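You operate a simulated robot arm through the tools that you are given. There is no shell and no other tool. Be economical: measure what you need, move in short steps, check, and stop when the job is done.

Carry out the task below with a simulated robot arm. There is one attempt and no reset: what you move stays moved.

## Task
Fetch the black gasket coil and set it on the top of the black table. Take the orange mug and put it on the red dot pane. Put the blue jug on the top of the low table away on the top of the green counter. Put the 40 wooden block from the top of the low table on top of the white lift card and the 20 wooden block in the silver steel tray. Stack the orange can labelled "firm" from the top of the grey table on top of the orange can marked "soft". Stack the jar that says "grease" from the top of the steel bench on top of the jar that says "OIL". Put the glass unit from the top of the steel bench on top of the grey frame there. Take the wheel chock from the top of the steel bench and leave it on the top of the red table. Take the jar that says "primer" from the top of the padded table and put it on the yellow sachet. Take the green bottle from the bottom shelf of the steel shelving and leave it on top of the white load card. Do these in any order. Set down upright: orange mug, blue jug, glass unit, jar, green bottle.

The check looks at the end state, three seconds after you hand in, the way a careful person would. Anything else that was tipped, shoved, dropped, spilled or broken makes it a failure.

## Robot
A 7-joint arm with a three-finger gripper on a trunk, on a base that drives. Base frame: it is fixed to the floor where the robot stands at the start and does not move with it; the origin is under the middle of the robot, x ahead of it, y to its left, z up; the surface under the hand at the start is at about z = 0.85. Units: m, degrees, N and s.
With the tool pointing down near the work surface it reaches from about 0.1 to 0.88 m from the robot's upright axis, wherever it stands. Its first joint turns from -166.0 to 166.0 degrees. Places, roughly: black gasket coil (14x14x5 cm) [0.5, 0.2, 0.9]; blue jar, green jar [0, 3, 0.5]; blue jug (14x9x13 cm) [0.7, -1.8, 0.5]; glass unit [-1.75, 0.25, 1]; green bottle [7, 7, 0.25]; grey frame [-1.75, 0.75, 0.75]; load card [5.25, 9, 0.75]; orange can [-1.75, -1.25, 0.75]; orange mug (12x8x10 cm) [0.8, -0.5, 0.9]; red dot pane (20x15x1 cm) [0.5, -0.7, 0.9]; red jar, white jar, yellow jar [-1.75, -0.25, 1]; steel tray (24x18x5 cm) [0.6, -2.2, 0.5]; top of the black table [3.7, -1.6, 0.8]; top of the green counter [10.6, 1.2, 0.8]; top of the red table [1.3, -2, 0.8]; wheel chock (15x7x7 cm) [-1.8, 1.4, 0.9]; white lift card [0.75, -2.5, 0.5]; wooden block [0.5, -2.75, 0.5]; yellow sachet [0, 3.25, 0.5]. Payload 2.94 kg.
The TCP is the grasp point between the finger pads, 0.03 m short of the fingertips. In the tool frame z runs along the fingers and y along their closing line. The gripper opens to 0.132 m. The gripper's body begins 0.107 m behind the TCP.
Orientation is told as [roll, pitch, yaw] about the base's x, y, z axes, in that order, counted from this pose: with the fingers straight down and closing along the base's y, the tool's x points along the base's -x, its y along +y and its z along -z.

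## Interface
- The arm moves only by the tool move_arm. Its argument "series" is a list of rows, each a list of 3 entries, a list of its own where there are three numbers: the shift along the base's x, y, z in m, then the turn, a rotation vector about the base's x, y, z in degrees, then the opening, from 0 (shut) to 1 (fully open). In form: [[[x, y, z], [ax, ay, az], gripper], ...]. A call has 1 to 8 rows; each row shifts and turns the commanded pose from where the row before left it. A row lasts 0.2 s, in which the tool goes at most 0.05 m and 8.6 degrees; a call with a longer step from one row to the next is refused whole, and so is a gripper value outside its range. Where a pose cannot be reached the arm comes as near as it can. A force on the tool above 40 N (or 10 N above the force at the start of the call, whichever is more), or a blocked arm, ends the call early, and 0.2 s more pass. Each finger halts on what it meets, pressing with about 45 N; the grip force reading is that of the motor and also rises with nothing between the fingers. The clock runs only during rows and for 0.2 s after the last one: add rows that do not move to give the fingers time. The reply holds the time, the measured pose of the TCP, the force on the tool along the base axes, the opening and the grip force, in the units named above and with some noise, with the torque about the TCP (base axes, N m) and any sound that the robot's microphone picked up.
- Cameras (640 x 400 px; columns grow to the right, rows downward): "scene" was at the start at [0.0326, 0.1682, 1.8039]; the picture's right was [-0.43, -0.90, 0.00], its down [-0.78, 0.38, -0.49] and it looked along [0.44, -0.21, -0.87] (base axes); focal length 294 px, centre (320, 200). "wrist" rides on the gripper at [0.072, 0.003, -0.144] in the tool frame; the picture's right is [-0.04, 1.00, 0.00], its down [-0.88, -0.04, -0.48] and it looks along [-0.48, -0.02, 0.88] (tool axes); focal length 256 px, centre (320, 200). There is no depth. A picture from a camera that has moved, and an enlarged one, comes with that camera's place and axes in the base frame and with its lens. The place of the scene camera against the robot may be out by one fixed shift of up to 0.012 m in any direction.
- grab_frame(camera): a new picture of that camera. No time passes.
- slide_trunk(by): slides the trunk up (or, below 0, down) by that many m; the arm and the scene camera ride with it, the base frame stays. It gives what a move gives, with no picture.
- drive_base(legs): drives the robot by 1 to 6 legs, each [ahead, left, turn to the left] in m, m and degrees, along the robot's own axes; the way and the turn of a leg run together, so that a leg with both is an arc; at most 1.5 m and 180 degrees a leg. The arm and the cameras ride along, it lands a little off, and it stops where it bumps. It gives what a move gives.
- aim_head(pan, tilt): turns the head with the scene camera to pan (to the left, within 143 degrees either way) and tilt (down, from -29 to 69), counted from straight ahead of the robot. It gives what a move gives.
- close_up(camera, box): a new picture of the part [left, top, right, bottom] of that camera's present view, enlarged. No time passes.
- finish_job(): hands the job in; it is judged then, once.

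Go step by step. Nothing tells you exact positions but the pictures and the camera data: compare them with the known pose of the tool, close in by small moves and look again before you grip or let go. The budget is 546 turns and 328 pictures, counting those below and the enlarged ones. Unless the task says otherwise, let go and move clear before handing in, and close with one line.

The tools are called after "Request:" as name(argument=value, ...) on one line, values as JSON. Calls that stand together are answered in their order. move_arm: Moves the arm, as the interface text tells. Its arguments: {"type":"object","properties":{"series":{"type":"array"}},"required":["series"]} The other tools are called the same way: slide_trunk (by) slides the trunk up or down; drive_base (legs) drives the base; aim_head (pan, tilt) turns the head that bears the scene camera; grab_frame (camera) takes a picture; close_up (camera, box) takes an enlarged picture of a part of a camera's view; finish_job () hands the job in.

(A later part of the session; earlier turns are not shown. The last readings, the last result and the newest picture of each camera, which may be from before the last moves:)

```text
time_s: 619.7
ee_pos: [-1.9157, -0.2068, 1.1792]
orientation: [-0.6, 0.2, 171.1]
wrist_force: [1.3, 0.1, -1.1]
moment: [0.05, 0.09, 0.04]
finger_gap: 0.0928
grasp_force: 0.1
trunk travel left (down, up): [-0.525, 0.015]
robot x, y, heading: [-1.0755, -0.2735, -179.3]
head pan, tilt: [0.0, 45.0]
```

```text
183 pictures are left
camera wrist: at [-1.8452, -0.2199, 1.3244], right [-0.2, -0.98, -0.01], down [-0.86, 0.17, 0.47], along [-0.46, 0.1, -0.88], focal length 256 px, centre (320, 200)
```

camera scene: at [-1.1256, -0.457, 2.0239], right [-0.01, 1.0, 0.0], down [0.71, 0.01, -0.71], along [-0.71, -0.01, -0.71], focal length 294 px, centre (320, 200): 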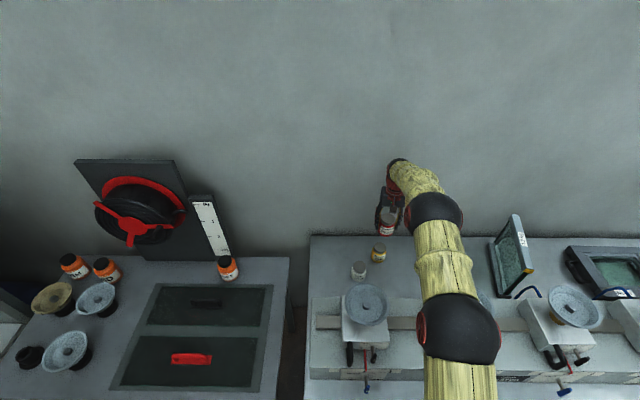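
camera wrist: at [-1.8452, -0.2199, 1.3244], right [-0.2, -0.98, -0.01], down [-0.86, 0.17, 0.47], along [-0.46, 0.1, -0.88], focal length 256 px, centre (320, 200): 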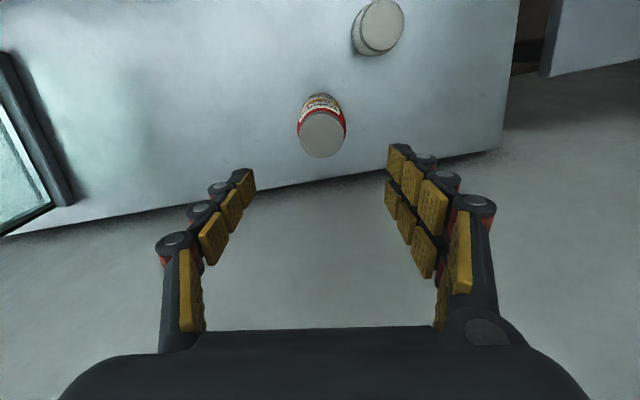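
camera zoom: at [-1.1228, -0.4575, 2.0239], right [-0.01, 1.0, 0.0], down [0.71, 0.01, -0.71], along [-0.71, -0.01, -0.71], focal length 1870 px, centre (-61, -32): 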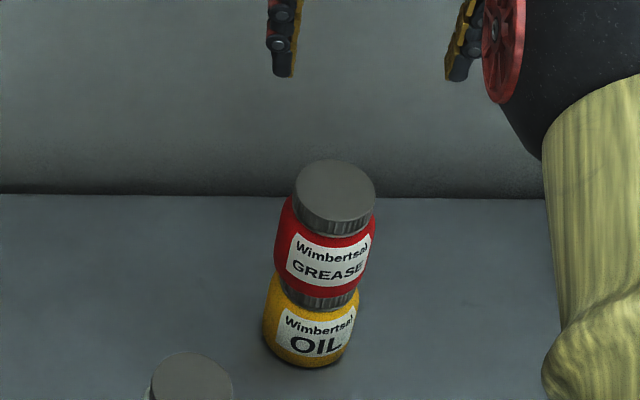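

The grease jar is stacked. Next the glass unit: I raise and retract the hand and drive to y≈0.5.

Request:
move_arm(series=[[[0, 0, 0.05], [0, 0, 0], 0.7], [[0.02, 0, 0.04], [0, 0, 0], 0.7], [[0.045, 0, 0], [0, 0, 0], 0.7], [[0.045, 0, 0], [0, 0, 0], 0.7], [[0.045, 0, 0], [0, 0, 0], 0.7], [[0.045, 0, 0], [0, 0, 0], 0.7], [[0.045, 0, 0], [0, 0, 0], 0.7], [[0.045, 0, 0], [0, 0, 0], 0.7]])

Request:
drive_base(legs=[[0, -0.6, 0]])

Request:
grab_frame(camera="scene")

Request:
grab_frame(camera="wrist")

```text
time_s: 621.5
ee_pos: [-1.6252, -0.2061, 1.2692]
orientation: [-0.6, -0.2, 171.3]
wrist_force: [0.5, -1.0, -0.3]
moment: [0.04, 0.07, 0.02]
finger_gap: 0.0925
grasp_force: 0.1
trunk travel left (down, up): [-0.525, 0.015]
robot x, y, heading: [-1.0797, -0.2728, -179.2]
head pan, tilt: [0.0, 45.0]
```

```text
time_s: 625.0
ee_pos: [-1.6345, 0.4016, 1.2682]
orientation: [-0.5, 0.1, 170.9]
wrist_force: [0.2, 0.7, 0.3]
moment: [-0.05, -0.01, 0.02]
finger_gap: 0.0922
grasp_force: 0.0
trunk travel left (down, up): [-0.525, 0.015]
robot x, y, heading: [-1.0849, 0.3308, -179.3]
head pan, tilt: [0.0, 45.0]
```

```text
182 pictures are left
camera scene: at [-1.1314, 0.1483, 2.024], right [-0.01, 1.0, 0.0], down [0.71, 0.01, -0.71], along [-0.71, -0.01, -0.71], focal length 294 px, centre (320, 200)
```

scene: 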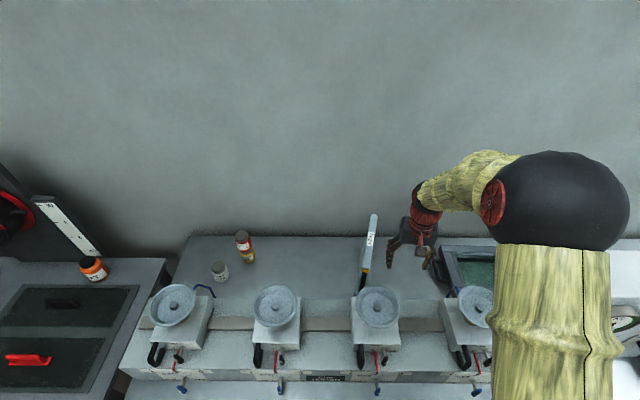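

```text
181 pictures are left
camera wrist: at [-1.5635, 0.3869, 1.4124], right [-0.2, -0.98, -0.01], down [-0.86, 0.17, 0.47], along [-0.46, 0.1, -0.88], focal length 256 px, centre (320, 200)
```

wrist: 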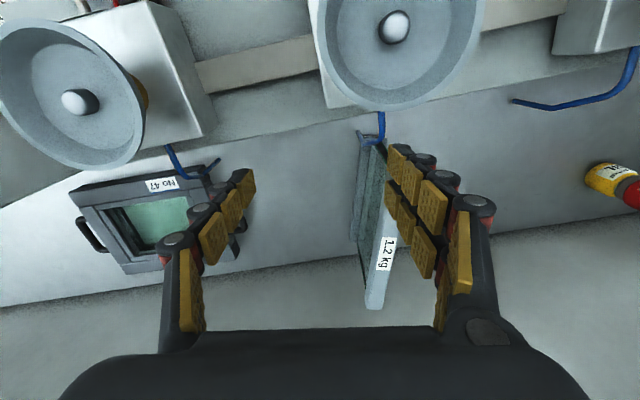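

I see the standing glass unit ("1.2 kg") and the flat grey frame "No 47". I move the hand over between them for a clearer view.

Request:
move_arm(series=[[[0.02, 0.035, 0.02], [0, 0, 0], 0.7], [[0, 0.045, 0.02], [0, 0, 0], 0.7], [[0, 0.045, 0], [0, 0, 0], 0.7], [[0, 0.045, 0], [0, 0, 0], 0.7], [[0, 0.045, 0], [0, 0, 0], 0.7], [[0, 0, 0], [0, 0, 0], 0.7]])

Request:
grab_frame(camera="wrist")

Request:
grab_frame(camera="scene")

```text
time_s: 626.4
ee_pos: [-1.6135, 0.6166, 1.3081]
orientation: [-0.6, 0.2, 171.0]
wrist_force: [0.5, -0.3, -0.1]
moment: [-0.01, 0.02, 0.01]
finger_gap: 0.0924
grasp_force: 0.0
trunk travel left (down, up): [-0.525, 0.015]
robot x, y, heading: [-1.0835, 0.3315, -179.3]
head pan, tilt: [0.0, 45.0]
```

```text
180 pictures are left
camera wrist: at [-1.5433, 0.6007, 1.4527], right [-0.2, -0.98, -0.01], down [-0.86, 0.17, 0.48], along [-0.46, 0.1, -0.88], focal length 256 px, centre (320, 200)
```

wrist: 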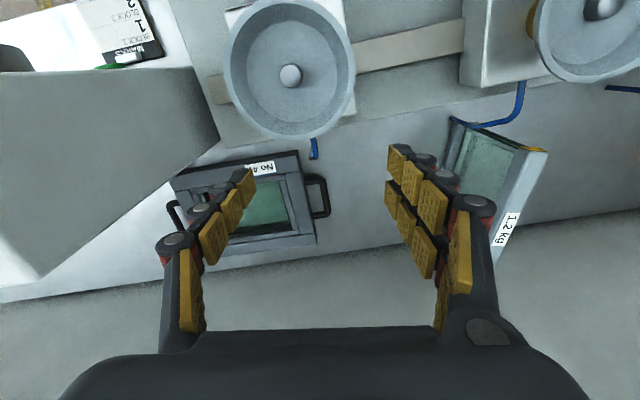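

```text
179 pictures are left
camera scene: at [-1.1312, 0.1456, 2.0238], right [-0.01, 1.0, 0.0], down [0.71, 0.01, -0.71], along [-0.71, -0.01, -0.71], focal length 294 px, centre (320, 200)
```

scene: 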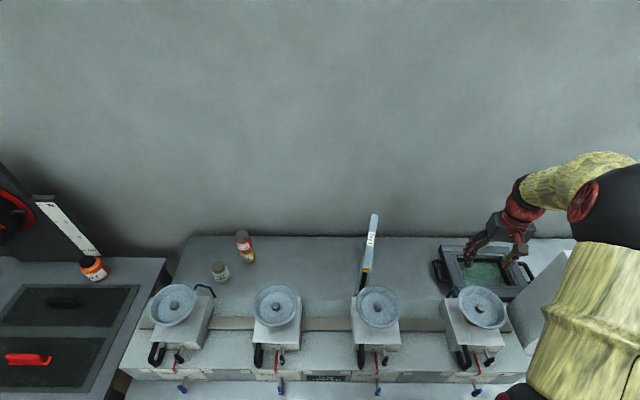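

Request:
move_arm(series=[[[-0.03, -0.03, 0], [0, 0, 0], 1], [[-0.035, -0.035, 0], [0, 0, 0], 1], [[-0.035, -0.035, 0], [0, 0, 0], 1], [[-0.02, -0.04, 0], [0, 0, 0], 1], [[-0.02, -0.04, 0], [0, 0, 0], 1], [[-0.02, -0.04, 0], [0, 0, 0], 1], [[-0.02, -0.045, 0], [0, 0, 0], 1], [[0, 0, 0], [0, 0, 0], 1]])

Request:
grab_frame(camera="wrist")

```text
time_s: 628.1
ee_pos: [-1.7937, 0.3518, 1.309]
orientation: [-0.5, 0.1, 171.1]
wrist_force: [-0.1, -0.6, -0.3]
moment: [-0.08, 0.01, 0.03]
finger_gap: 0.132
grasp_force: 0.1
trunk travel left (down, up): [-0.525, 0.015]
robot x, y, heading: [-1.0866, 0.3316, -179.5]
head pan, tilt: [0.0, 45.0]
```

```text
178 pictures are left
camera wrist: at [-1.7232, 0.3371, 1.4531], right [-0.2, -0.98, -0.01], down [-0.86, 0.17, 0.48], along [-0.46, 0.1, -0.88], focal length 256 px, centre (320, 200)
```

wrist: 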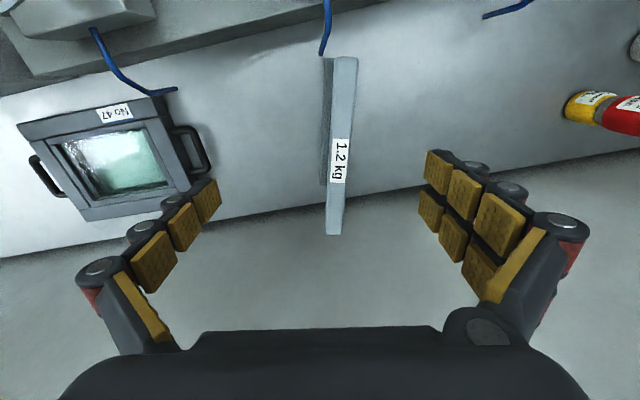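

The unit's top edge runs from about [-1.723, 0.306] to [-1.99, 0.37] at z≈1.08. I align over its middle and start down.

Request:
move_arm(series=[[[-0.03, -0.007, -0.02], [0, 0, -2], 0.8], [[-0.033, -0.007, -0.03], [0, 0, 0], 0.7], [[0, 0, -0.04], [0, 0, 0], 0.6], [[0, 0, -0.03], [0, 0, 0], 0.6], [[0, 0, 0], [0, 0, 0], 0.6]])

Request:
grab_frame(camera="wrist")

```text
time_s: 629.4
ee_pos: [-1.8578, 0.3358, 1.1895]
orientation: [-0.6, 0.0, 169.0]
wrist_force: [1.0, -0.2, 0.1]
moment: [-0.02, 0.01, 0.01]
finger_gap: 0.0793
grasp_force: 0.0
trunk travel left (down, up): [-0.525, 0.015]
robot x, y, heading: [-1.0859, 0.3296, -179.6]
head pan, tilt: [0.0, 45.0]
```

```text
177 pictures are left
camera wrist: at [-1.7869, 0.319, 1.3331], right [-0.23, -0.97, -0.01], down [-0.86, 0.2, 0.48], along [-0.46, 0.12, -0.88], focal length 256 px, centre (320, 200)
```

wrist: 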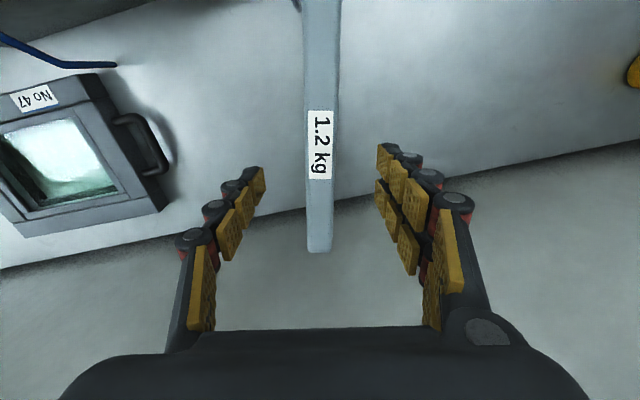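

Request:
move_arm(series=[[[0, 0, -0.04], [0, 0, 0], 0.6], [[0, 0, -0.04], [0, 0, 0], 0.6], [[0, 0, -0.03], [0, 0, 0], 0.6], [[0, 0, -0.03], [0, 0, 0], 0.6], [[0, 0, -0.012], [0, 0, 0], 0.6], [[0, 0, 0], [0, 0, 0], 0.6]])

Request:
grab_frame(camera="wrist")

```text
time_s: 630.8
ee_pos: [-1.8564, 0.3362, 1.0367]
orientation: [-0.6, 0.1, 169.0]
wrist_force: [-1.6, -0.1, -0.3]
moment: [-0.01, 0.01, 0.01]
finger_gap: 0.0792
grasp_force: 0.2
trunk travel left (down, up): [-0.525, 0.015]
robot x, y, heading: [-1.0846, 0.3293, -179.5]
head pan, tilt: [0.0, 45.0]
```

```text
176 pictures are left
camera wrist: at [-1.7863, 0.3193, 1.1804], right [-0.23, -0.97, -0.01], down [-0.86, 0.2, 0.47], along [-0.46, 0.12, -0.88], focal length 256 px, centre (320, 200)
```

wrist: 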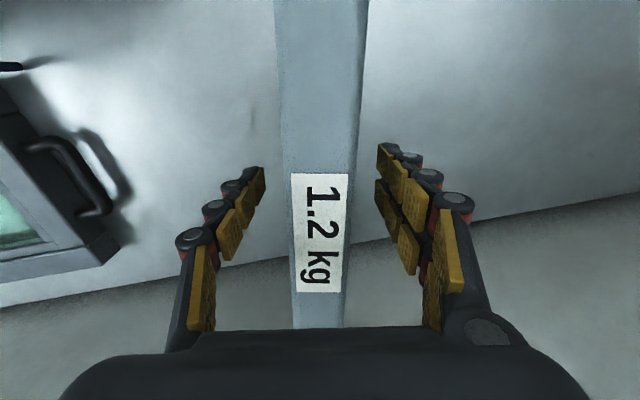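

Request:
move_arm(series=[[[0, 0, 0], [0, 0, 0], 0.45], [[0, 0, 0], [0, 0, 0], 0.3], [[0, 0, 0], [0, 0, 0], 0.15], [[0, 0, 0], [0, 0, 0], 0.1], [[0, 0, 0], [0, 0, 0], 0.1], [[0, 0, 0], [0, 0, 0], 0.1]])

Request:
move_arm(series=[[[0, 0, 0.01], [0, 0, 0], 0.1], [[0, 0, 0.02], [0, 0, 0], 0.1], [[0, 0, 0.03], [0, 0, 0], 0.1], [[0, 0, 0], [0, 0, 0], 0.1]])

Request:
grab_frame(camera="wrist")

```text
time_s: 632.1
ee_pos: [-1.856, 0.3366, 1.0359]
orientation: [-0.6, 0.0, 168.9]
wrist_force: [-0.7, -1.5, 0.5]
moment: [-0.01, 0.05, -0.96]
finger_gap: 0.0311
grasp_force: 34.1
trunk travel left (down, up): [-0.525, 0.015]
robot x, y, heading: [-1.0879, 0.33, -179.6]
head pan, tilt: [0.0, 45.0]
```

```text
time_s: 633.1
ee_pos: [-1.8576, 0.3363, 1.0945]
orientation: [-0.6, 0.2, 168.9]
wrist_force: [-1.0, 0.0, -11.9]
moment: [0.0, -0.07, 0.0]
finger_gap: 0.0298
grasp_force: 45.3
trunk travel left (down, up): [-0.525, 0.015]
robot x, y, heading: [-1.0847, 0.3315, -179.6]
head pan, tilt: [0.0, 45.0]
```

```text
175 pictures are left
camera wrist: at [-1.7881, 0.3198, 1.239], right [-0.23, -0.97, -0.01], down [-0.86, 0.2, 0.47], along [-0.46, 0.12, -0.88], focal length 256 px, centre (320, 200)
```

wrist: 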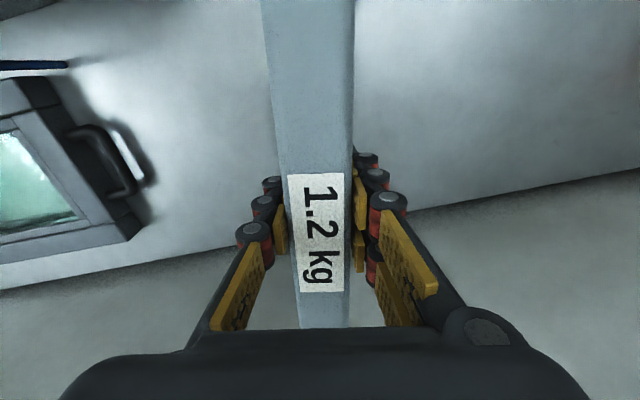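

The unit is held level. I lift it high and drive 0.2 m right.

Request:
move_arm(series=[[[0, 0, 0.04], [0, 0, 0], 0.1], [[0, 0, 0.04], [0, 0, 0], 0.1], [[0, 0, 0.04], [0, 0, 0], 0.1], [[0, 0, 0.04], [0, 0, 0], 0.1], [[0, 0, 0.03], [0, 0, 0], 0.1], [[0, 0, 0], [0, 0, 0], 0.1]])

Request:
drive_base(legs=[[0, -0.2, 0]])

Request:
grab_frame(camera="wrist")

Request:
grab_frame(camera="scene")

```text
time_s: 634.5
ee_pos: [-1.8577, 0.3357, 1.284]
orientation: [-0.6, 0.2, 169.0]
wrist_force: [-0.6, 0.3, -12.3]
moment: [-0.04, -0.03, -0.01]
finger_gap: 0.0299
grasp_force: 45.0
trunk travel left (down, up): [-0.525, 0.015]
robot x, y, heading: [-1.0813, 0.3285, -179.7]
head pan, tilt: [0.0, 45.0]
```

```text
time_s: 636.1
ee_pos: [-1.859, 0.539, 1.2848]
orientation: [-0.5, 0.1, 168.9]
wrist_force: [0.3, 1.1, -11.8]
moment: [-0.04, -0.05, 0.0]
finger_gap: 0.0299
grasp_force: 44.9
trunk travel left (down, up): [-0.525, 0.015]
robot x, y, heading: [-1.0842, 0.535, -179.5]
head pan, tilt: [0.0, 45.0]
```

```text
174 pictures are left
camera wrist: at [-1.7899, 0.5221, 1.4293], right [-0.23, -0.97, -0.01], down [-0.86, 0.2, 0.47], along [-0.46, 0.12, -0.88], focal length 256 px, centre (320, 200)
```

wrist: 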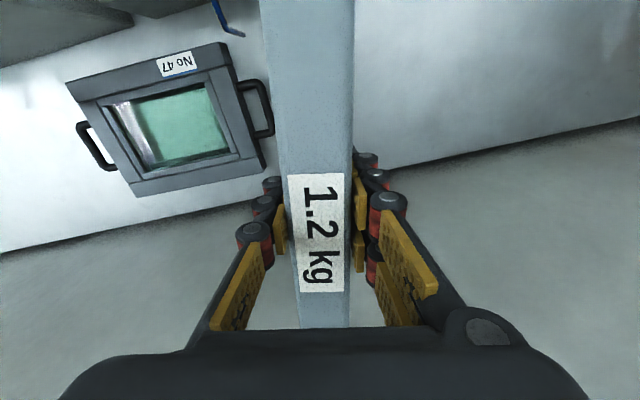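

```text
173 pictures are left
camera scene: at [-1.1348, 0.3498, 2.024], right [-0.01, 1.0, 0.0], down [0.71, 0.0, -0.71], along [-0.71, -0.01, -0.71], focal length 294 px, centre (320, 200)
```

scene: 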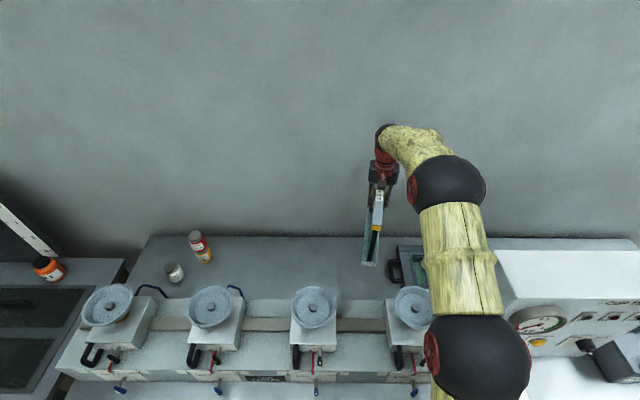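

The frame spans x -1.715…-1.968, y 0.695…1.022. I turn the unit 11° to square with it and move over y≈0.82.

Request:
move_arm(series=[[[0.002, 0.03, 0], [0, 0, 4], 0.1], [[0.003, 0.04, 0], [0, 0, 4], 0.1], [[0.003, 0.04, 0], [0, 0, 3.5], 0.1], [[0.003, 0.04, 0], [0, 0, 0], 0.1], [[0.003, 0.045, 0], [0, 0, 0], 0.1], [[0.003, 0.045, 0], [0, 0, 0], 0.1], [[0, 0.041, 0], [0, 0, 0], 0.1], [[0, 0, 0], [0, 0, 0], 0.1]])

Request:
grab_frame(camera="wrist")

Request:
grab_frame(camera="scene")

```text
time_s: 638.0
ee_pos: [-1.8416, 0.8179, 1.2869]
orientation: [-0.6, 0.1, -179.5]
wrist_force: [0.5, 0.0, -10.9]
moment: [0.06, -0.05, 0.0]
finger_gap: 0.0298
grasp_force: 45.0
trunk travel left (down, up): [-0.525, 0.015]
robot x, y, heading: [-1.0857, 0.5332, -179.4]
head pan, tilt: [0.0, 45.0]
```

```text
172 pictures are left
camera wrist: at [-1.77, 0.8152, 1.4307], right [-0.03, -1.0, -0.01], down [-0.88, 0.03, 0.47], along [-0.47, 0.03, -0.88], focal length 256 px, centre (320, 200)
```

wrist: 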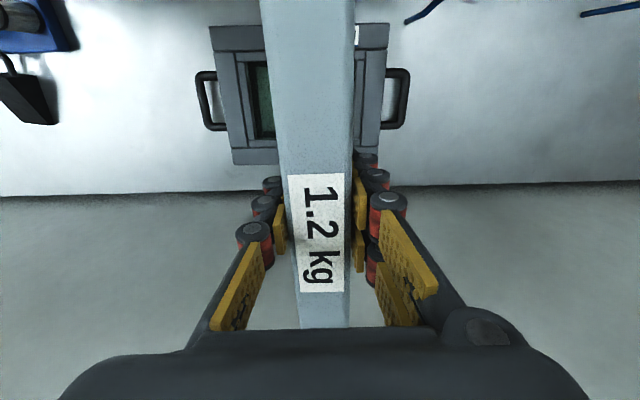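

```text
171 pictures are left
camera scene: at [-1.1346, 0.3467, 2.0237], right [-0.01, 1.0, 0.0], down [0.71, 0.01, -0.71], along [-0.71, -0.01, -0.71], focal length 294 px, centre (320, 200)
```

scene: 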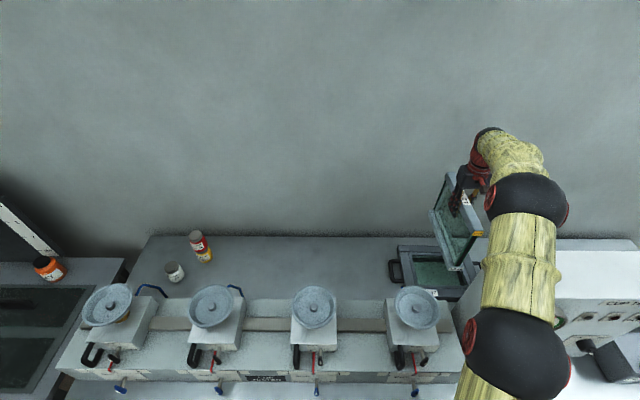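

Well placed over the frame. I lower it.

Request:
move_arm(series=[[[0, 0.012, -0.03], [0, 0, 0], 0.1], [[0, 0, -0.04], [0, 0, 0], 0.1], [[0, 0, -0.04], [0, 0, 0], 0.1], [[0, 0, -0.04], [0, 0, 0], 0.1], [[0, 0, -0.025], [0, 0, 0], 0.1], [[0, 0, 0], [0, 0, 0], 0.1]])

Request:
grab_frame(camera="wrist")

Request:
close_up(camera="scene", box=[380, 190, 540, 290])

```text
time_s: 639.4
ee_pos: [-1.842, 0.8318, 1.1109]
orientation: [-0.6, 0.1, -179.7]
wrist_force: [-0.5, -0.8, -12.0]
moment: [0.03, -0.03, 0.0]
finger_gap: 0.0299
grasp_force: 45.3
trunk travel left (down, up): [-0.525, 0.015]
robot x, y, heading: [-1.0858, 0.5286, -179.3]
head pan, tilt: [0.0, 45.0]
```

```text
170 pictures are left
camera wrist: at [-1.7704, 0.8279, 1.2547], right [-0.04, -1.0, -0.01], down [-0.88, 0.03, 0.47], along [-0.47, 0.03, -0.88], focal length 256 px, centre (320, 200)
```

wrist: 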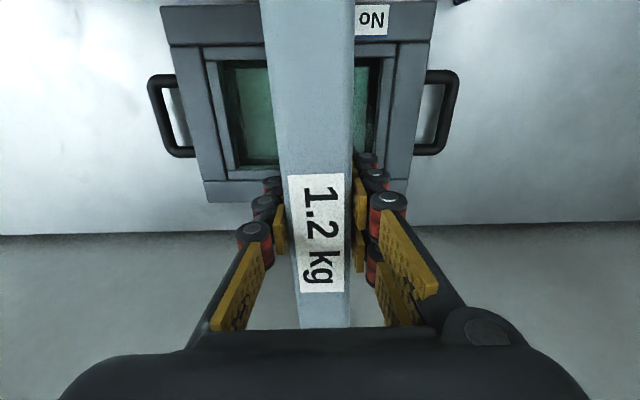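

```text
4.00 times, centred on (460, 240) of scene
camera zoom: at [-1.1343, 0.3482, 2.0239], right [-0.01, 1.0, 0.0], down [0.71, 0.01, -0.71], along [-0.71, -0.01, -0.71], focal length 1178 px, centre (-240, 40)
```

zoom: 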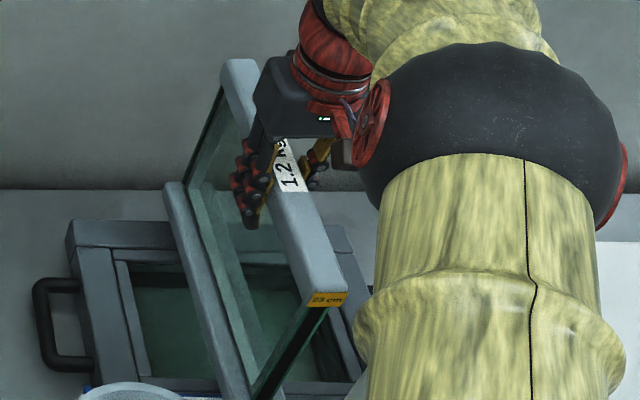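

Request:
move_arm(series=[[[0, 0, -0.012], [0, 0, 0], 0.1], [[0, 0, -0.005], [0, 0, 0], 0.1], [[0, 0, -0.004], [0, 0, 0], 0.1], [[0, 0, 0], [0, 0, 0], 0.1]])

```text
time_s: 640.4
ee_pos: [-1.8411, 0.8302, 1.0889]
orientation: [-0.5, 0.2, -179.5]
wrist_force: [0.9, 0.3, -11.8]
moment: [0.02, -0.06, -0.03]
finger_gap: 0.0299
grasp_force: 44.9
trunk travel left (down, up): [-0.525, 0.015]
robot x, y, heading: [-1.0827, 0.5297, -179.3]
head pan, tilt: [0.0, 45.0]
```

Request:
move_arm(series=[[[0, 0, -0.004], [0, 0, 0], 0.1], [[0, 0, -0.004], [0, 0, 0], 0.1], [[0, 0, 0], [0, 0, 0], 0.1]])

```text
time_s: 641.1
ee_pos: [-1.8433, 0.8308, 1.0811]
orientation: [-0.6, 0.1, -179.6]
wrist_force: [1.1, 0.4, -9.3]
moment: [0.05, -0.46, 0.0]
finger_gap: 0.0299
grasp_force: 45.2
trunk travel left (down, up): [-0.525, 0.015]
robot x, y, heading: [-1.0855, 0.5321, -179.5]
head pan, tilt: [0.0, 45.0]
```

Request:
move_arm(series=[[[0, 0, -0.002], [0, 0, 0], 0.1], [[0, 0, -0.002], [0, 0, 0], 0.1], [[0, 0, 0], [0, 0, 0], 0.1]])

```text
time_s: 642.0
ee_pos: [-1.8417, 0.831, 1.0804]
orientation: [-0.7, -0.2, -179.6]
wrist_force: [1.5, -1.4, 13.3]
moment: [-0.06, -1.17, -0.08]
finger_gap: 0.03
grasp_force: 45.2
trunk travel left (down, up): [-0.525, 0.015]
robot x, y, heading: [-1.0837, 0.5307, -179.7]
head pan, tilt: [0.0, 45.0]
```

Seated on the frame. I release slowly and check.

Request:
move_arm(series=[[[0, 0, 0.001], [0, 0, 0], 0.24], [[0, 0, 0], [0, 0, 0], 0.3], [[0, 0, 0], [0, 0, 0], 0.4], [[0, 0, 0], [0, 0, 0], 0.5], [[0, 0, 0], [0, 0, 0], 0.5]])

Request:
grab_frame(camera="wrist")

```text
time_s: 643.1
ee_pos: [-1.8402, 0.8305, 1.0785]
orientation: [-0.6, 0.0, -179.6]
wrist_force: [-0.2, -0.3, -0.8]
moment: [0.0, 0.05, 0.02]
finger_gap: 0.0662
grasp_force: 0.0
trunk travel left (down, up): [-0.525, 0.015]
robot x, y, heading: [-1.0826, 0.5315, -179.7]
head pan, tilt: [0.0, 45.0]
```

```text
168 pictures are left
camera wrist: at [-1.7694, 0.828, 1.2228], right [-0.04, -1.0, -0.01], down [-0.88, 0.03, 0.47], along [-0.47, 0.03, -0.88], focal length 256 px, centre (320, 200)
```

wrist: 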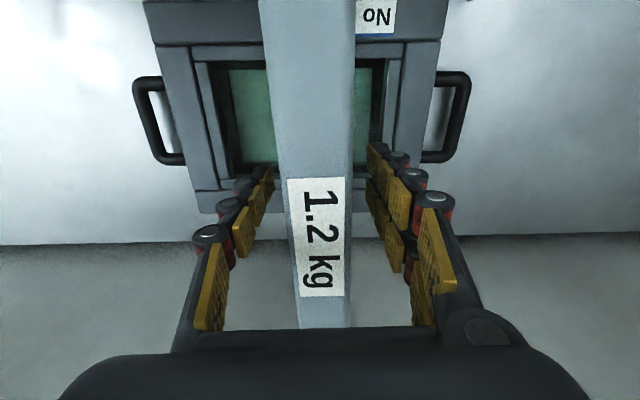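

Standing. I rise straight up and verify.

Request:
move_arm(series=[[[0, 0, 0.03], [0, 0, 0], 0.5], [[0, 0, 0.05], [0, 0, 0], 0.5], [[0, 0, 0.05], [0, 0, 0], 0.5], [[0, 0, 0.05], [0, 0, 0], 0.5], [[0, 0, 0.03], [0, 0, 0], 0.5], [[0.04, 0, 0], [0, 0, 0], 0.5], [[0.045, 0, 0], [0, 0, 0], 0.5], [[0.045, -0.02, 0], [0, 0, 0], 0.5]])

Request:
grab_frame(camera="scene")

```text
time_s: 645.0
ee_pos: [-1.7074, 0.8107, 1.2913]
orientation: [-0.6, -0.1, -179.5]
wrist_force: [0.9, -0.5, 1.4]
moment: [0.07, 0.08, -0.01]
finger_gap: 0.0663
grasp_force: 0.0
trunk travel left (down, up): [-0.525, 0.015]
robot x, y, heading: [-1.0863, 0.5319, -179.5]
head pan, tilt: [0.0, 45.0]
```

```text
167 pictures are left
camera scene: at [-1.1297, 0.346, 2.0238], right [-0.01, 1.0, 0.0], down [0.71, 0.01, -0.71], along [-0.71, -0.01, -0.71], focal length 294 px, centre (320, 200)
```

scene: 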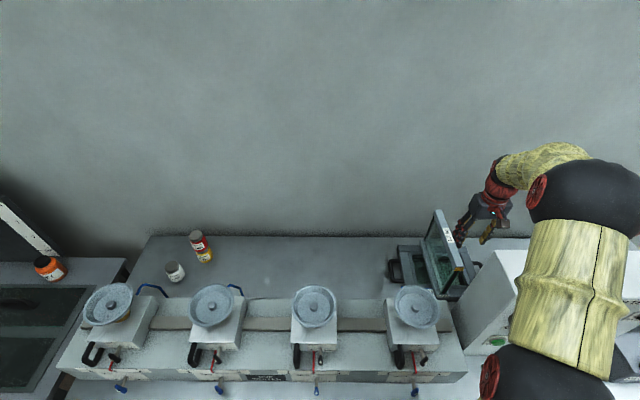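

The glass unit stands on the frame. Now the orange cans on the grey table: I retract the hand clear of the panel and drive left.

Request:
move_arm(series=[[[0, -0.045, 0], [0, 0, 0], 0.7], [[0, -0.045, 0], [0, 0, 0], 0.7], [[0, -0.045, 0], [0, 0, 0], 0.7], [[0.02, -0.045, 0], [0, 0, 0], 0.7], [[0.03, -0.035, 0], [0, 0, 0], 0.7], [[0.04, -0.02, 0], [0, 0, 0], 0.7], [[0.04, 0, 0], [0, 0, 0], 0.7]])

Request:
drive_base(legs=[[-0.15, 0, 0], [0, 1.4, 0], [0, 0.3, 0]])

Request:
grab_frame(camera="scene")

```text
time_s: 646.5
ee_pos: [-1.5809, 0.5755, 1.2903]
orientation: [-0.6, 0.0, -179.6]
wrist_force: [1.1, 0.4, 0.7]
moment: [-0.02, 0.04, -0.01]
finger_gap: 0.0924
grasp_force: 0.0
trunk travel left (down, up): [-0.525, 0.015]
robot x, y, heading: [-1.0874, 0.531, -179.6]
head pan, tilt: [0.0, 45.0]
```

```text
time_s: 656.2
ee_pos: [-1.4104, -1.1396, 1.2883]
orientation: [-0.6, 0.0, -179.1]
wrist_force: [-0.5, -0.3, 0.0]
moment: [0.03, 0.05, 0.01]
finger_gap: 0.0925
grasp_force: 0.1
trunk travel left (down, up): [-0.525, 0.015]
robot x, y, heading: [-0.9109, -1.1773, -179.0]
head pan, tilt: [0.0, 45.0]
```

```text
166 pictures are left
camera scene: at [-0.959, -1.3645, 2.0237], right [-0.02, 1.0, 0.0], down [0.71, 0.01, -0.71], along [-0.71, -0.01, -0.71], focal length 294 px, centre (320, 200)
```

scene: 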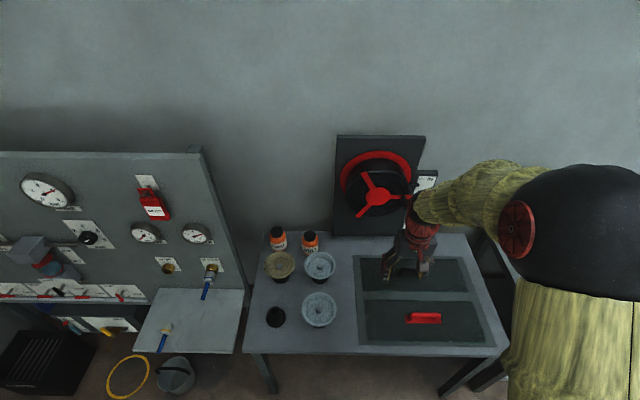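

Request:
close_up(camera="scene", box=[250, 215, 346, 275])

Request:
grab_frame(camera="wrist")

```text
6.67 times, centred on (298, 245) of scene
camera zoom: at [-0.959, -1.3645, 2.0237], right [-0.02, 1.0, 0.0], down [0.71, 0.01, -0.71], along [-0.71, -0.01, -0.71], focal length 1963 px, centre (467, -100)
```

zoom: 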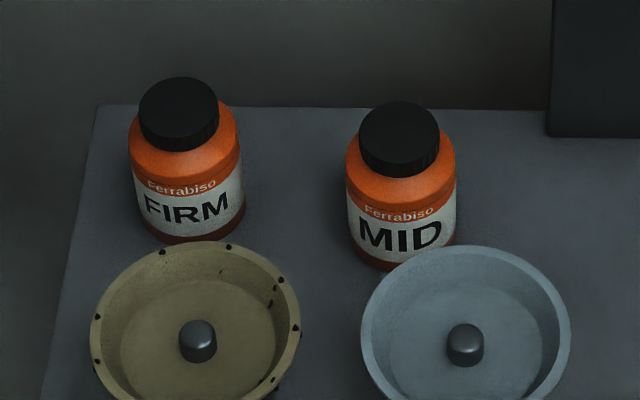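

```text
164 pictures are left
camera wrist: at [-1.3373, -1.1423, 1.4331], right [-0.03, -1.0, -0.01], down [-0.88, 0.02, 0.47], along [-0.47, 0.02, -0.88], focal length 256 px, centre (320, 200)
```

wrist: 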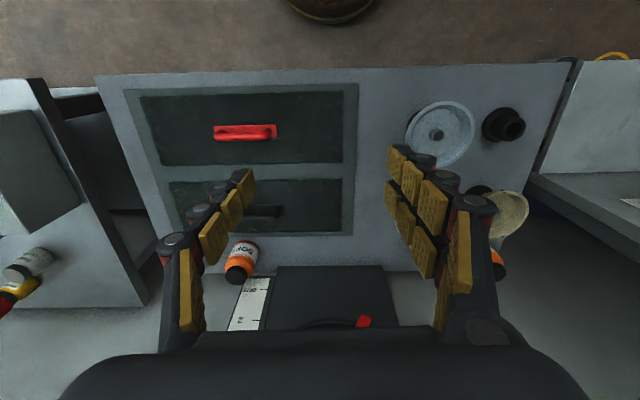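

FIRM is the far-left can, MID next to it, so SOFT is the single one by the ruler. I drive closer.

Request:
drive_base(legs=[[0.1, 0.18, 0]])

Request:
grab_frame(camera="wrist")

Request:
grab_frame(camera="scene")

```text
time_s: 657.8
ee_pos: [-1.5079, -1.3215, 1.2885]
orientation: [-0.6, 0.1, -179.1]
wrist_force: [-0.1, -0.2, 0.7]
moment: [0.02, -0.04, -0.01]
finger_gap: 0.0924
grasp_force: 0.0
trunk travel left (down, up): [-0.525, 0.015]
robot x, y, heading: [-1.0072, -1.3606, -179.0]
head pan, tilt: [0.0, 45.0]
```

```text
163 pictures are left
camera wrist: at [-1.436, -1.3248, 1.4328], right [-0.03, -1.0, -0.01], down [-0.88, 0.02, 0.47], along [-0.47, 0.02, -0.88], focal length 256 px, centre (320, 200)
```

wrist: 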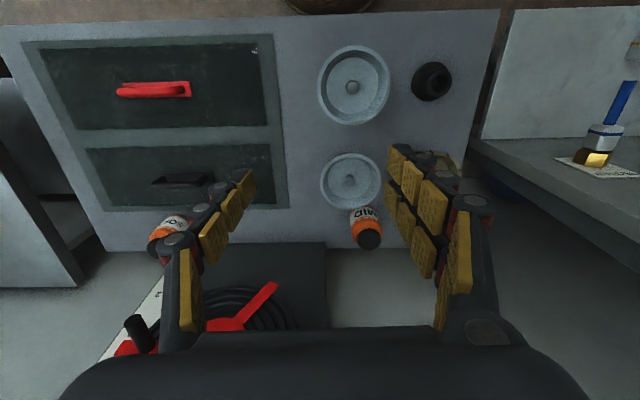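

```text
162 pictures are left
camera scene: at [-1.058, -1.547, 2.0236], right [-0.02, 1.0, 0.0], down [0.71, 0.01, -0.71], along [-0.71, -0.01, -0.71], focal length 294 px, centre (320, 200)
```

scene: 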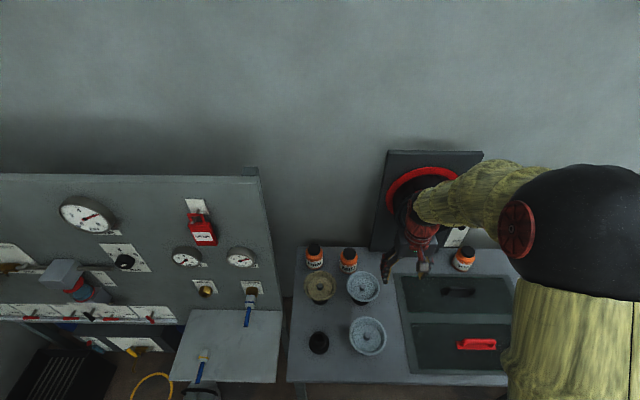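

MID triangulates to [-1.80, -1.43] with cap z≈0.955; FIRM is near [-1.828, -1.578], SOFT near [-1.812, -0.92]. I go above FIRM.

Request:
move_arm(series=[[[-0.03, -0.03, 0], [0, 0, 0], 0.85], [[-0.035, -0.033, 0], [0, 0, 0], 0.85], [[-0.035, -0.033, 0], [0, 0, 0], 0.85], [[-0.035, -0.033, 0], [0, 0, 0], 0.85], [[-0.035, -0.033, 0], [0, 0, 0], 0.85], [[-0.035, -0.033, 0], [0, 0, 0], 0.85], [[-0.035, -0.033, 0], [0, 0, 0], 0.85], [[-0.035, -0.02, 0], [0, 0, 0], 0.85]])

Request:
grab_frame(camera="wrist")

```text
time_s: 659.6
ee_pos: [-1.7841, -1.5695, 1.2882]
orientation: [-0.5, 0.2, -179.1]
wrist_force: [-0.3, -0.2, -0.7]
moment: [0.02, -0.07, -0.01]
finger_gap: 0.1123
grasp_force: 0.1
trunk travel left (down, up): [-0.525, 0.015]
robot x, y, heading: [-1.0082, -1.3643, -179.0]
head pan, tilt: [0.0, 45.0]
```

```text
161 pictures are left
camera wrist: at [-1.7113, -1.5721, 1.4318], right [-0.03, -1.0, -0.01], down [-0.88, 0.02, 0.47], along [-0.47, 0.02, -0.88], focal length 256 px, centre (320, 200)
```

wrist: 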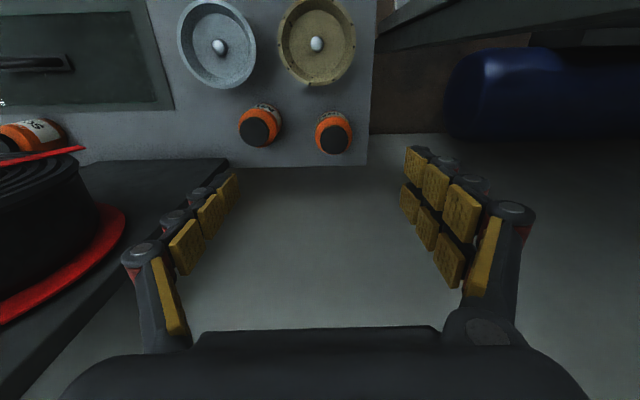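

FIRM's cap is at about [-1.835, -1.589]. I align and descend part way.

Request:
move_arm(series=[[[-0.025, -0.01, -0.03], [0, 0, 0], 0.85], [[-0.025, -0.009, -0.04], [0, 0, 0], 0.85], [[0, 0, -0.045], [0, 0, 0], 0.85], [[0, 0, -0.045], [0, 0, 0], 0.85], [[0, 0, -0.04], [0, 0, 0], 0.85], [[0, 0, -0.03], [0, 0, 0], 0.85], [[0, 0, 0], [0, 0, 0], 0.85]])

Request:
grab_frame(camera="wrist")

```text
time_s: 661.2
ee_pos: [-1.8326, -1.5884, 1.0575]
orientation: [-0.6, 0.0, -179.1]
wrist_force: [0.2, 1.4, 0.5]
moment: [-0.01, 0.02, -0.01]
finger_gap: 0.1123
grasp_force: 0.0
trunk travel left (down, up): [-0.525, 0.015]
robot x, y, heading: [-1.0116, -1.3614, -179.0]
head pan, tilt: [0.0, 45.0]
```

```text
160 pictures are left
camera wrist: at [-1.7594, -1.5901, 1.2025], right [-0.03, -1.0, -0.01], down [-0.88, 0.02, 0.48], along [-0.47, 0.02, -0.88], focal length 256 px, centre (320, 200)
```

wrist: 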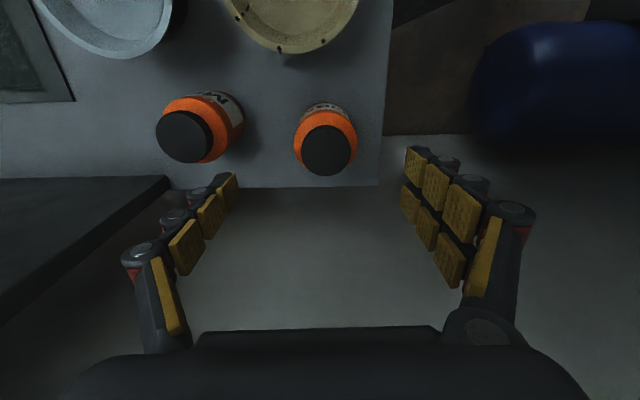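

Request:
move_arm(series=[[[-0.002, -0.002, -0.04], [0, 0, 0], 0.82], [[0, 0, -0.04], [0, 0, 0], 0.82], [[0, 0, -0.04], [0, 0, 0], 0.82], [[0, 0, -0.032], [0, 0, 0], 0.82], [[0, 0, 0], [0, 0, 0], 0.82]])

Request:
grab_frame(camera="wrist")

```text
time_s: 662.4
ee_pos: [-1.8264, -1.5891, 0.9085]
orientation: [-0.6, 0.1, -179.1]
wrist_force: [0.7, -0.4, 0.9]
moment: [0.02, -0.03, -0.01]
finger_gap: 0.1084
grasp_force: 0.1
out of reach, approached as far as the arm can: row 4
trunk travel left (down, up): [-0.525, 0.015]
robot x, y, heading: [-1.0066, -1.3596, -179.1]
head pan, tilt: [0.0, 45.0]
```

```text
159 pictures are left
camera wrist: at [-1.7543, -1.5904, 1.0531], right [-0.03, -1.0, -0.01], down [-0.88, 0.02, 0.47], along [-0.47, 0.02, -0.88], focal length 256 px, centre (320, 200)
```

wrist: 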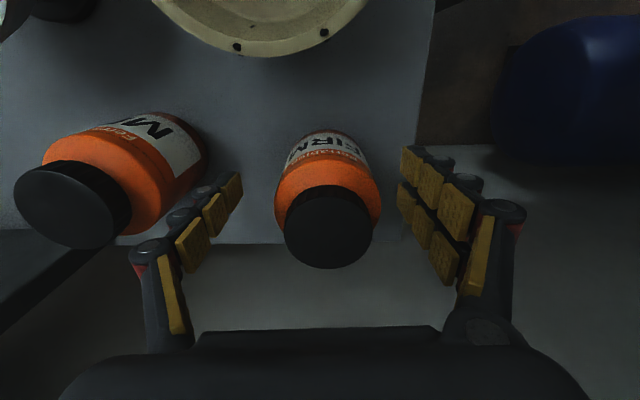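

Request:
drive_base(legs=[[0.015, 0, 0]])

Request:
move_arm(series=[[[0, 0, 0], [0, 0, 0], 0.7], [[0, 0, 0], [0, 0, 0], 0.55], [[0, 0, 0], [0, 0, 0], 0.45], [[0, 0, 0], [0, 0, 0], 0.45], [[0, 0, 0], [0, 0, 0], 0.45]])

Request:
grab_frame(camera="wrist")

```text
time_s: 663.2
ee_pos: [-1.8426, -1.5889, 0.9082]
orientation: [-0.7, 0.2, -179.2]
wrist_force: [-1.2, -0.5, -2.3]
moment: [-0.04, -0.05, -0.03]
finger_gap: 0.1081
grasp_force: 0.0
trunk travel left (down, up): [-0.525, 0.015]
robot x, y, heading: [-1.0228, -1.3617, -179.2]
head pan, tilt: [0.0, 45.0]
```

```text
time_s: 664.4
ee_pos: [-1.8406, -1.5883, 0.91]
orientation: [-0.6, 0.1, -179.1]
wrist_force: [1.6, -1.2, 3.9]
moment: [0.02, -0.22, 0.0]
finger_gap: 0.0779
grasp_force: 38.7
trunk travel left (down, up): [-0.525, 0.015]
robot x, y, heading: [-1.0253, -1.3625, -179.2]
head pan, tilt: [0.0, 45.0]
```

```text
158 pictures are left
camera wrist: at [-1.7691, -1.5907, 1.0539], right [-0.03, -1.0, -0.01], down [-0.88, 0.02, 0.48], along [-0.47, 0.02, -0.88], focal length 256 px, centre (320, 200)
```

wrist: 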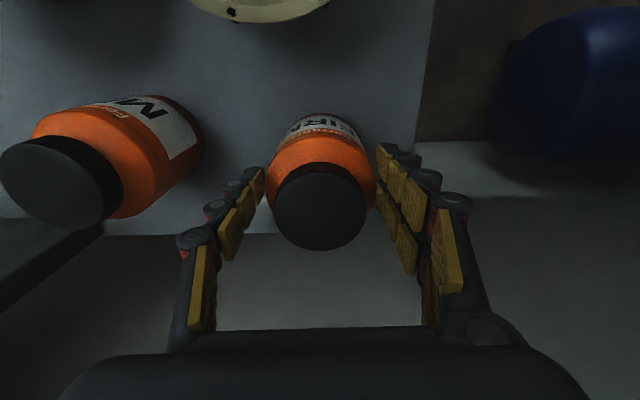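

Gripped. I lift it, retract clear of the reel, and drive right to face SOFT.

Request:
move_arm(series=[[[0, 0, 0.03], [0, 0, 0], 0.45], [[0, 0, 0.045], [0, 0, 0], 0.45], [[0, 0, 0.045], [0, 0, 0], 0.45], [[0, 0, 0.045], [0, 0, 0], 0.45], [[0, 0, 0.045], [0, 0, 0], 0.45], [[0.045, 0, 0], [0, 0, 0], 0.45], [[0.045, 0, 0], [0, 0, 0], 0.45], [[0.045, 0, 0], [0, 0, 0], 0.45]])

Request:
move_arm(series=[[[0.045, 0, 0], [0, 0, 0], 0.45], [[0.045, 0.01, 0], [0, 0, 0], 0.45], [[0.045, 0.02, 0], [0, 0, 0], 0.45], [[0.02, 0.04, 0], [0, 0, 0], 0.45], [[0, 0.045, 0], [0, 0, 0], 0.45], [[0, 0.045, 0], [0, 0, 0], 0.45]])

Request:
drive_base(legs=[[0, -0.38, 0]])

Request:
grab_frame(camera="scene")

Request:
grab_frame(camera="wrist")

```text
time_s: 666.2
ee_pos: [-1.7054, -1.5888, 1.1206]
orientation: [-0.7, 0.1, -179.0]
wrist_force: [0.2, -1.0, -1.9]
moment: [0.04, 0.03, 0.02]
finger_gap: 0.0777
grasp_force: 45.5
trunk travel left (down, up): [-0.525, 0.015]
robot x, y, heading: [-1.0255, -1.3577, -179.1]
head pan, tilt: [0.0, 45.0]
```

```text
time_s: 667.6
ee_pos: [-1.5505, -1.4253, 1.1188]
orientation: [-0.4, 0.0, -179.1]
wrist_force: [-0.3, 0.1, -3.3]
moment: [-0.04, -0.02, 0.0]
finger_gap: 0.0775
grasp_force: 44.7
trunk travel left (down, up): [-0.525, 0.015]
robot x, y, heading: [-1.0248, -1.3624, -179.0]
head pan, tilt: [0.0, 45.0]
```

```text
time_s: 670.0
ee_pos: [-1.5585, -1.0471, 1.1199]
orientation: [-0.5, 0.1, -178.9]
wrist_force: [0.1, 1.0, -2.6]
moment: [-0.04, -0.03, 0.02]
finger_gap: 0.0778
grasp_force: 44.6
trunk travel left (down, up): [-0.525, 0.015]
robot x, y, heading: [-1.0294, -0.9759, -179.1]
head pan, tilt: [0.0, 45.0]
```

```text
157 pictures are left
camera scene: at [-1.0786, -1.1618, 2.024], right [-0.02, 1.0, 0.0], down [0.71, 0.01, -0.71], along [-0.71, -0.01, -0.71], focal length 294 px, centre (320, 200)
```

scene: 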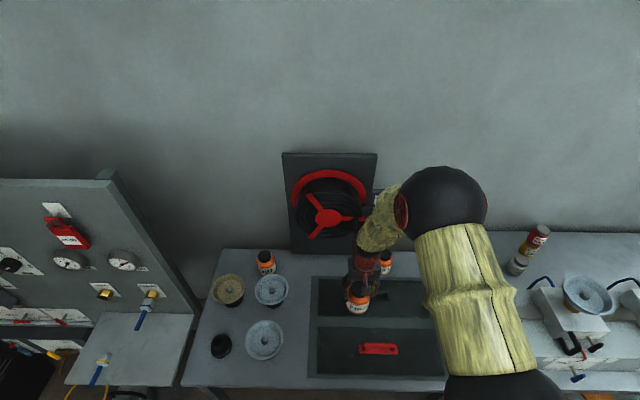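

```text
156 pictures are left
camera wrist: at [-1.4858, -1.0485, 1.2635], right [-0.02, -1.0, -0.01], down [-0.88, 0.02, 0.47], along [-0.47, 0.02, -0.88], focal length 256 px, centre (320, 200)
```

wrist: 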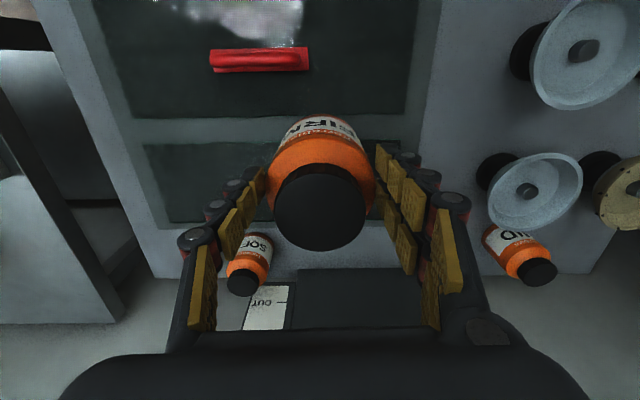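

SOFT is confirmed, near [-1.805, -0.912]. I approach above it.

Request:
move_arm(series=[[[-0.02, 0.03, 0.01], [0, 0, 0], 0.45], [[-0.03, 0.03, 0], [0, 0, 0], 0.45], [[-0.03, 0.03, 0], [0, 0, 0], 0.45], [[-0.03, 0.03, 0], [0, 0, 0], 0.45], [[-0.04, 0.015, 0], [0, 0, 0], 0.45], [[0, 0, 0], [0, 0, 0], 0.45]])

Request:
grab_frame(camera="wrist")

Request:
close_up(camera="scene", box=[340, 220, 436, 280])

```text
time_s: 671.4
ee_pos: [-1.707, -0.9129, 1.1301]
orientation: [-0.6, 0.0, -178.9]
wrist_force: [0.6, -0.8, -3.4]
moment: [-0.05, -0.02, 0.02]
finger_gap: 0.0778
grasp_force: 44.8
trunk travel left (down, up): [-0.525, 0.015]
robot x, y, heading: [-1.0359, -0.9778, -178.9]
head pan, tilt: [0.0, 45.0]
```

```text
155 pictures are left
camera wrist: at [-1.6353, -0.9144, 1.2741], right [-0.02, -1.0, -0.01], down [-0.88, 0.02, 0.47], along [-0.47, 0.02, -0.88], focal length 256 px, centre (320, 200)
```

wrist: 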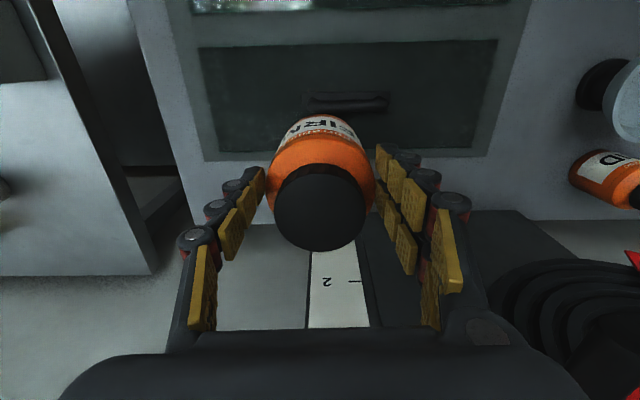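

```text
6.67 times, centred on (388, 250) of scene
camera zoom: at [-1.0772, -1.1634, 2.0239], right [-0.02, 1.0, 0.0], down [0.71, 0.01, -0.71], along [-0.71, -0.01, -0.71], focal length 1963 px, centre (-133, -133)
```

zoom: 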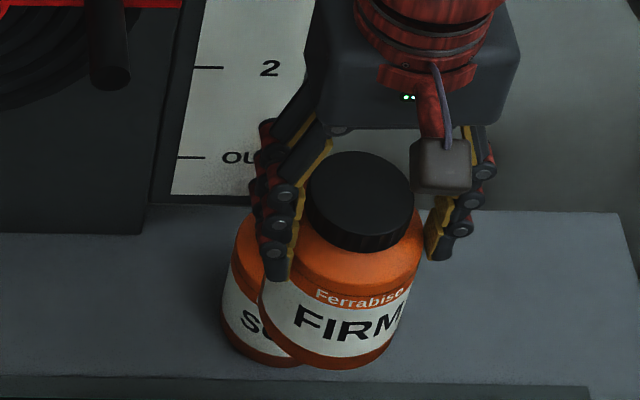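

SOFT is hidden under the held can. I step sideways to see its cap with the wrist camera and fix its position.

Request:
move_arm(series=[[[0, 0.04, 0.02], [0, 0, 0], 0.45], [[0, 0.045, 0], [0, 0, 0], 0.45], [[-0.02, 0.04, 0], [0, 0, 0], 0.45], [[-0.03, 0, 0], [0, 0, 0], 0.45], [[0, 0, 0], [0, 0, 0], 0.45]])

Request:
grab_frame(camera="wrist")

Request:
close_up(camera="scene", box=[340, 220, 436, 280])

```text
time_s: 672.6
ee_pos: [-1.7575, -0.7863, 1.149]
orientation: [-0.5, 0.0, -178.9]
wrist_force: [-0.3, 0.3, -2.1]
moment: [0.03, -0.04, 0.03]
finger_gap: 0.0776
grasp_force: 44.9
trunk travel left (down, up): [-0.525, 0.015]
robot x, y, heading: [-1.0314, -0.9766, -178.8]
head pan, tilt: [0.0, 45.0]
```

```text
153 pictures are left
camera wrist: at [-1.685, -0.7889, 1.2944], right [-0.02, -1.0, -0.01], down [-0.88, 0.02, 0.47], along [-0.47, 0.02, -0.88], focal length 256 px, centre (320, 200)
```

wrist: 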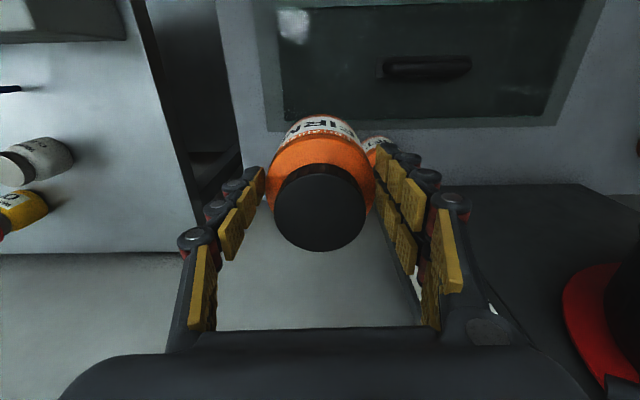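

```text
6.67 times, centred on (388, 250) of scene
camera zoom: at [-1.0774, -1.1621, 2.024], right [-0.02, 1.0, 0.0], down [0.71, 0.01, -0.71], along [-0.71, -0.01, -0.71], focal length 1963 px, centre (-133, -133)
```

zoom: 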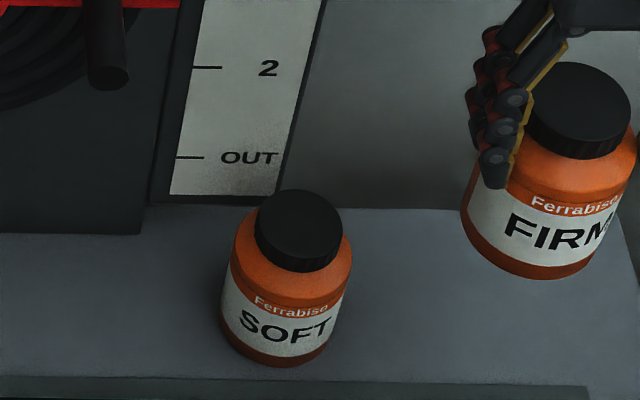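

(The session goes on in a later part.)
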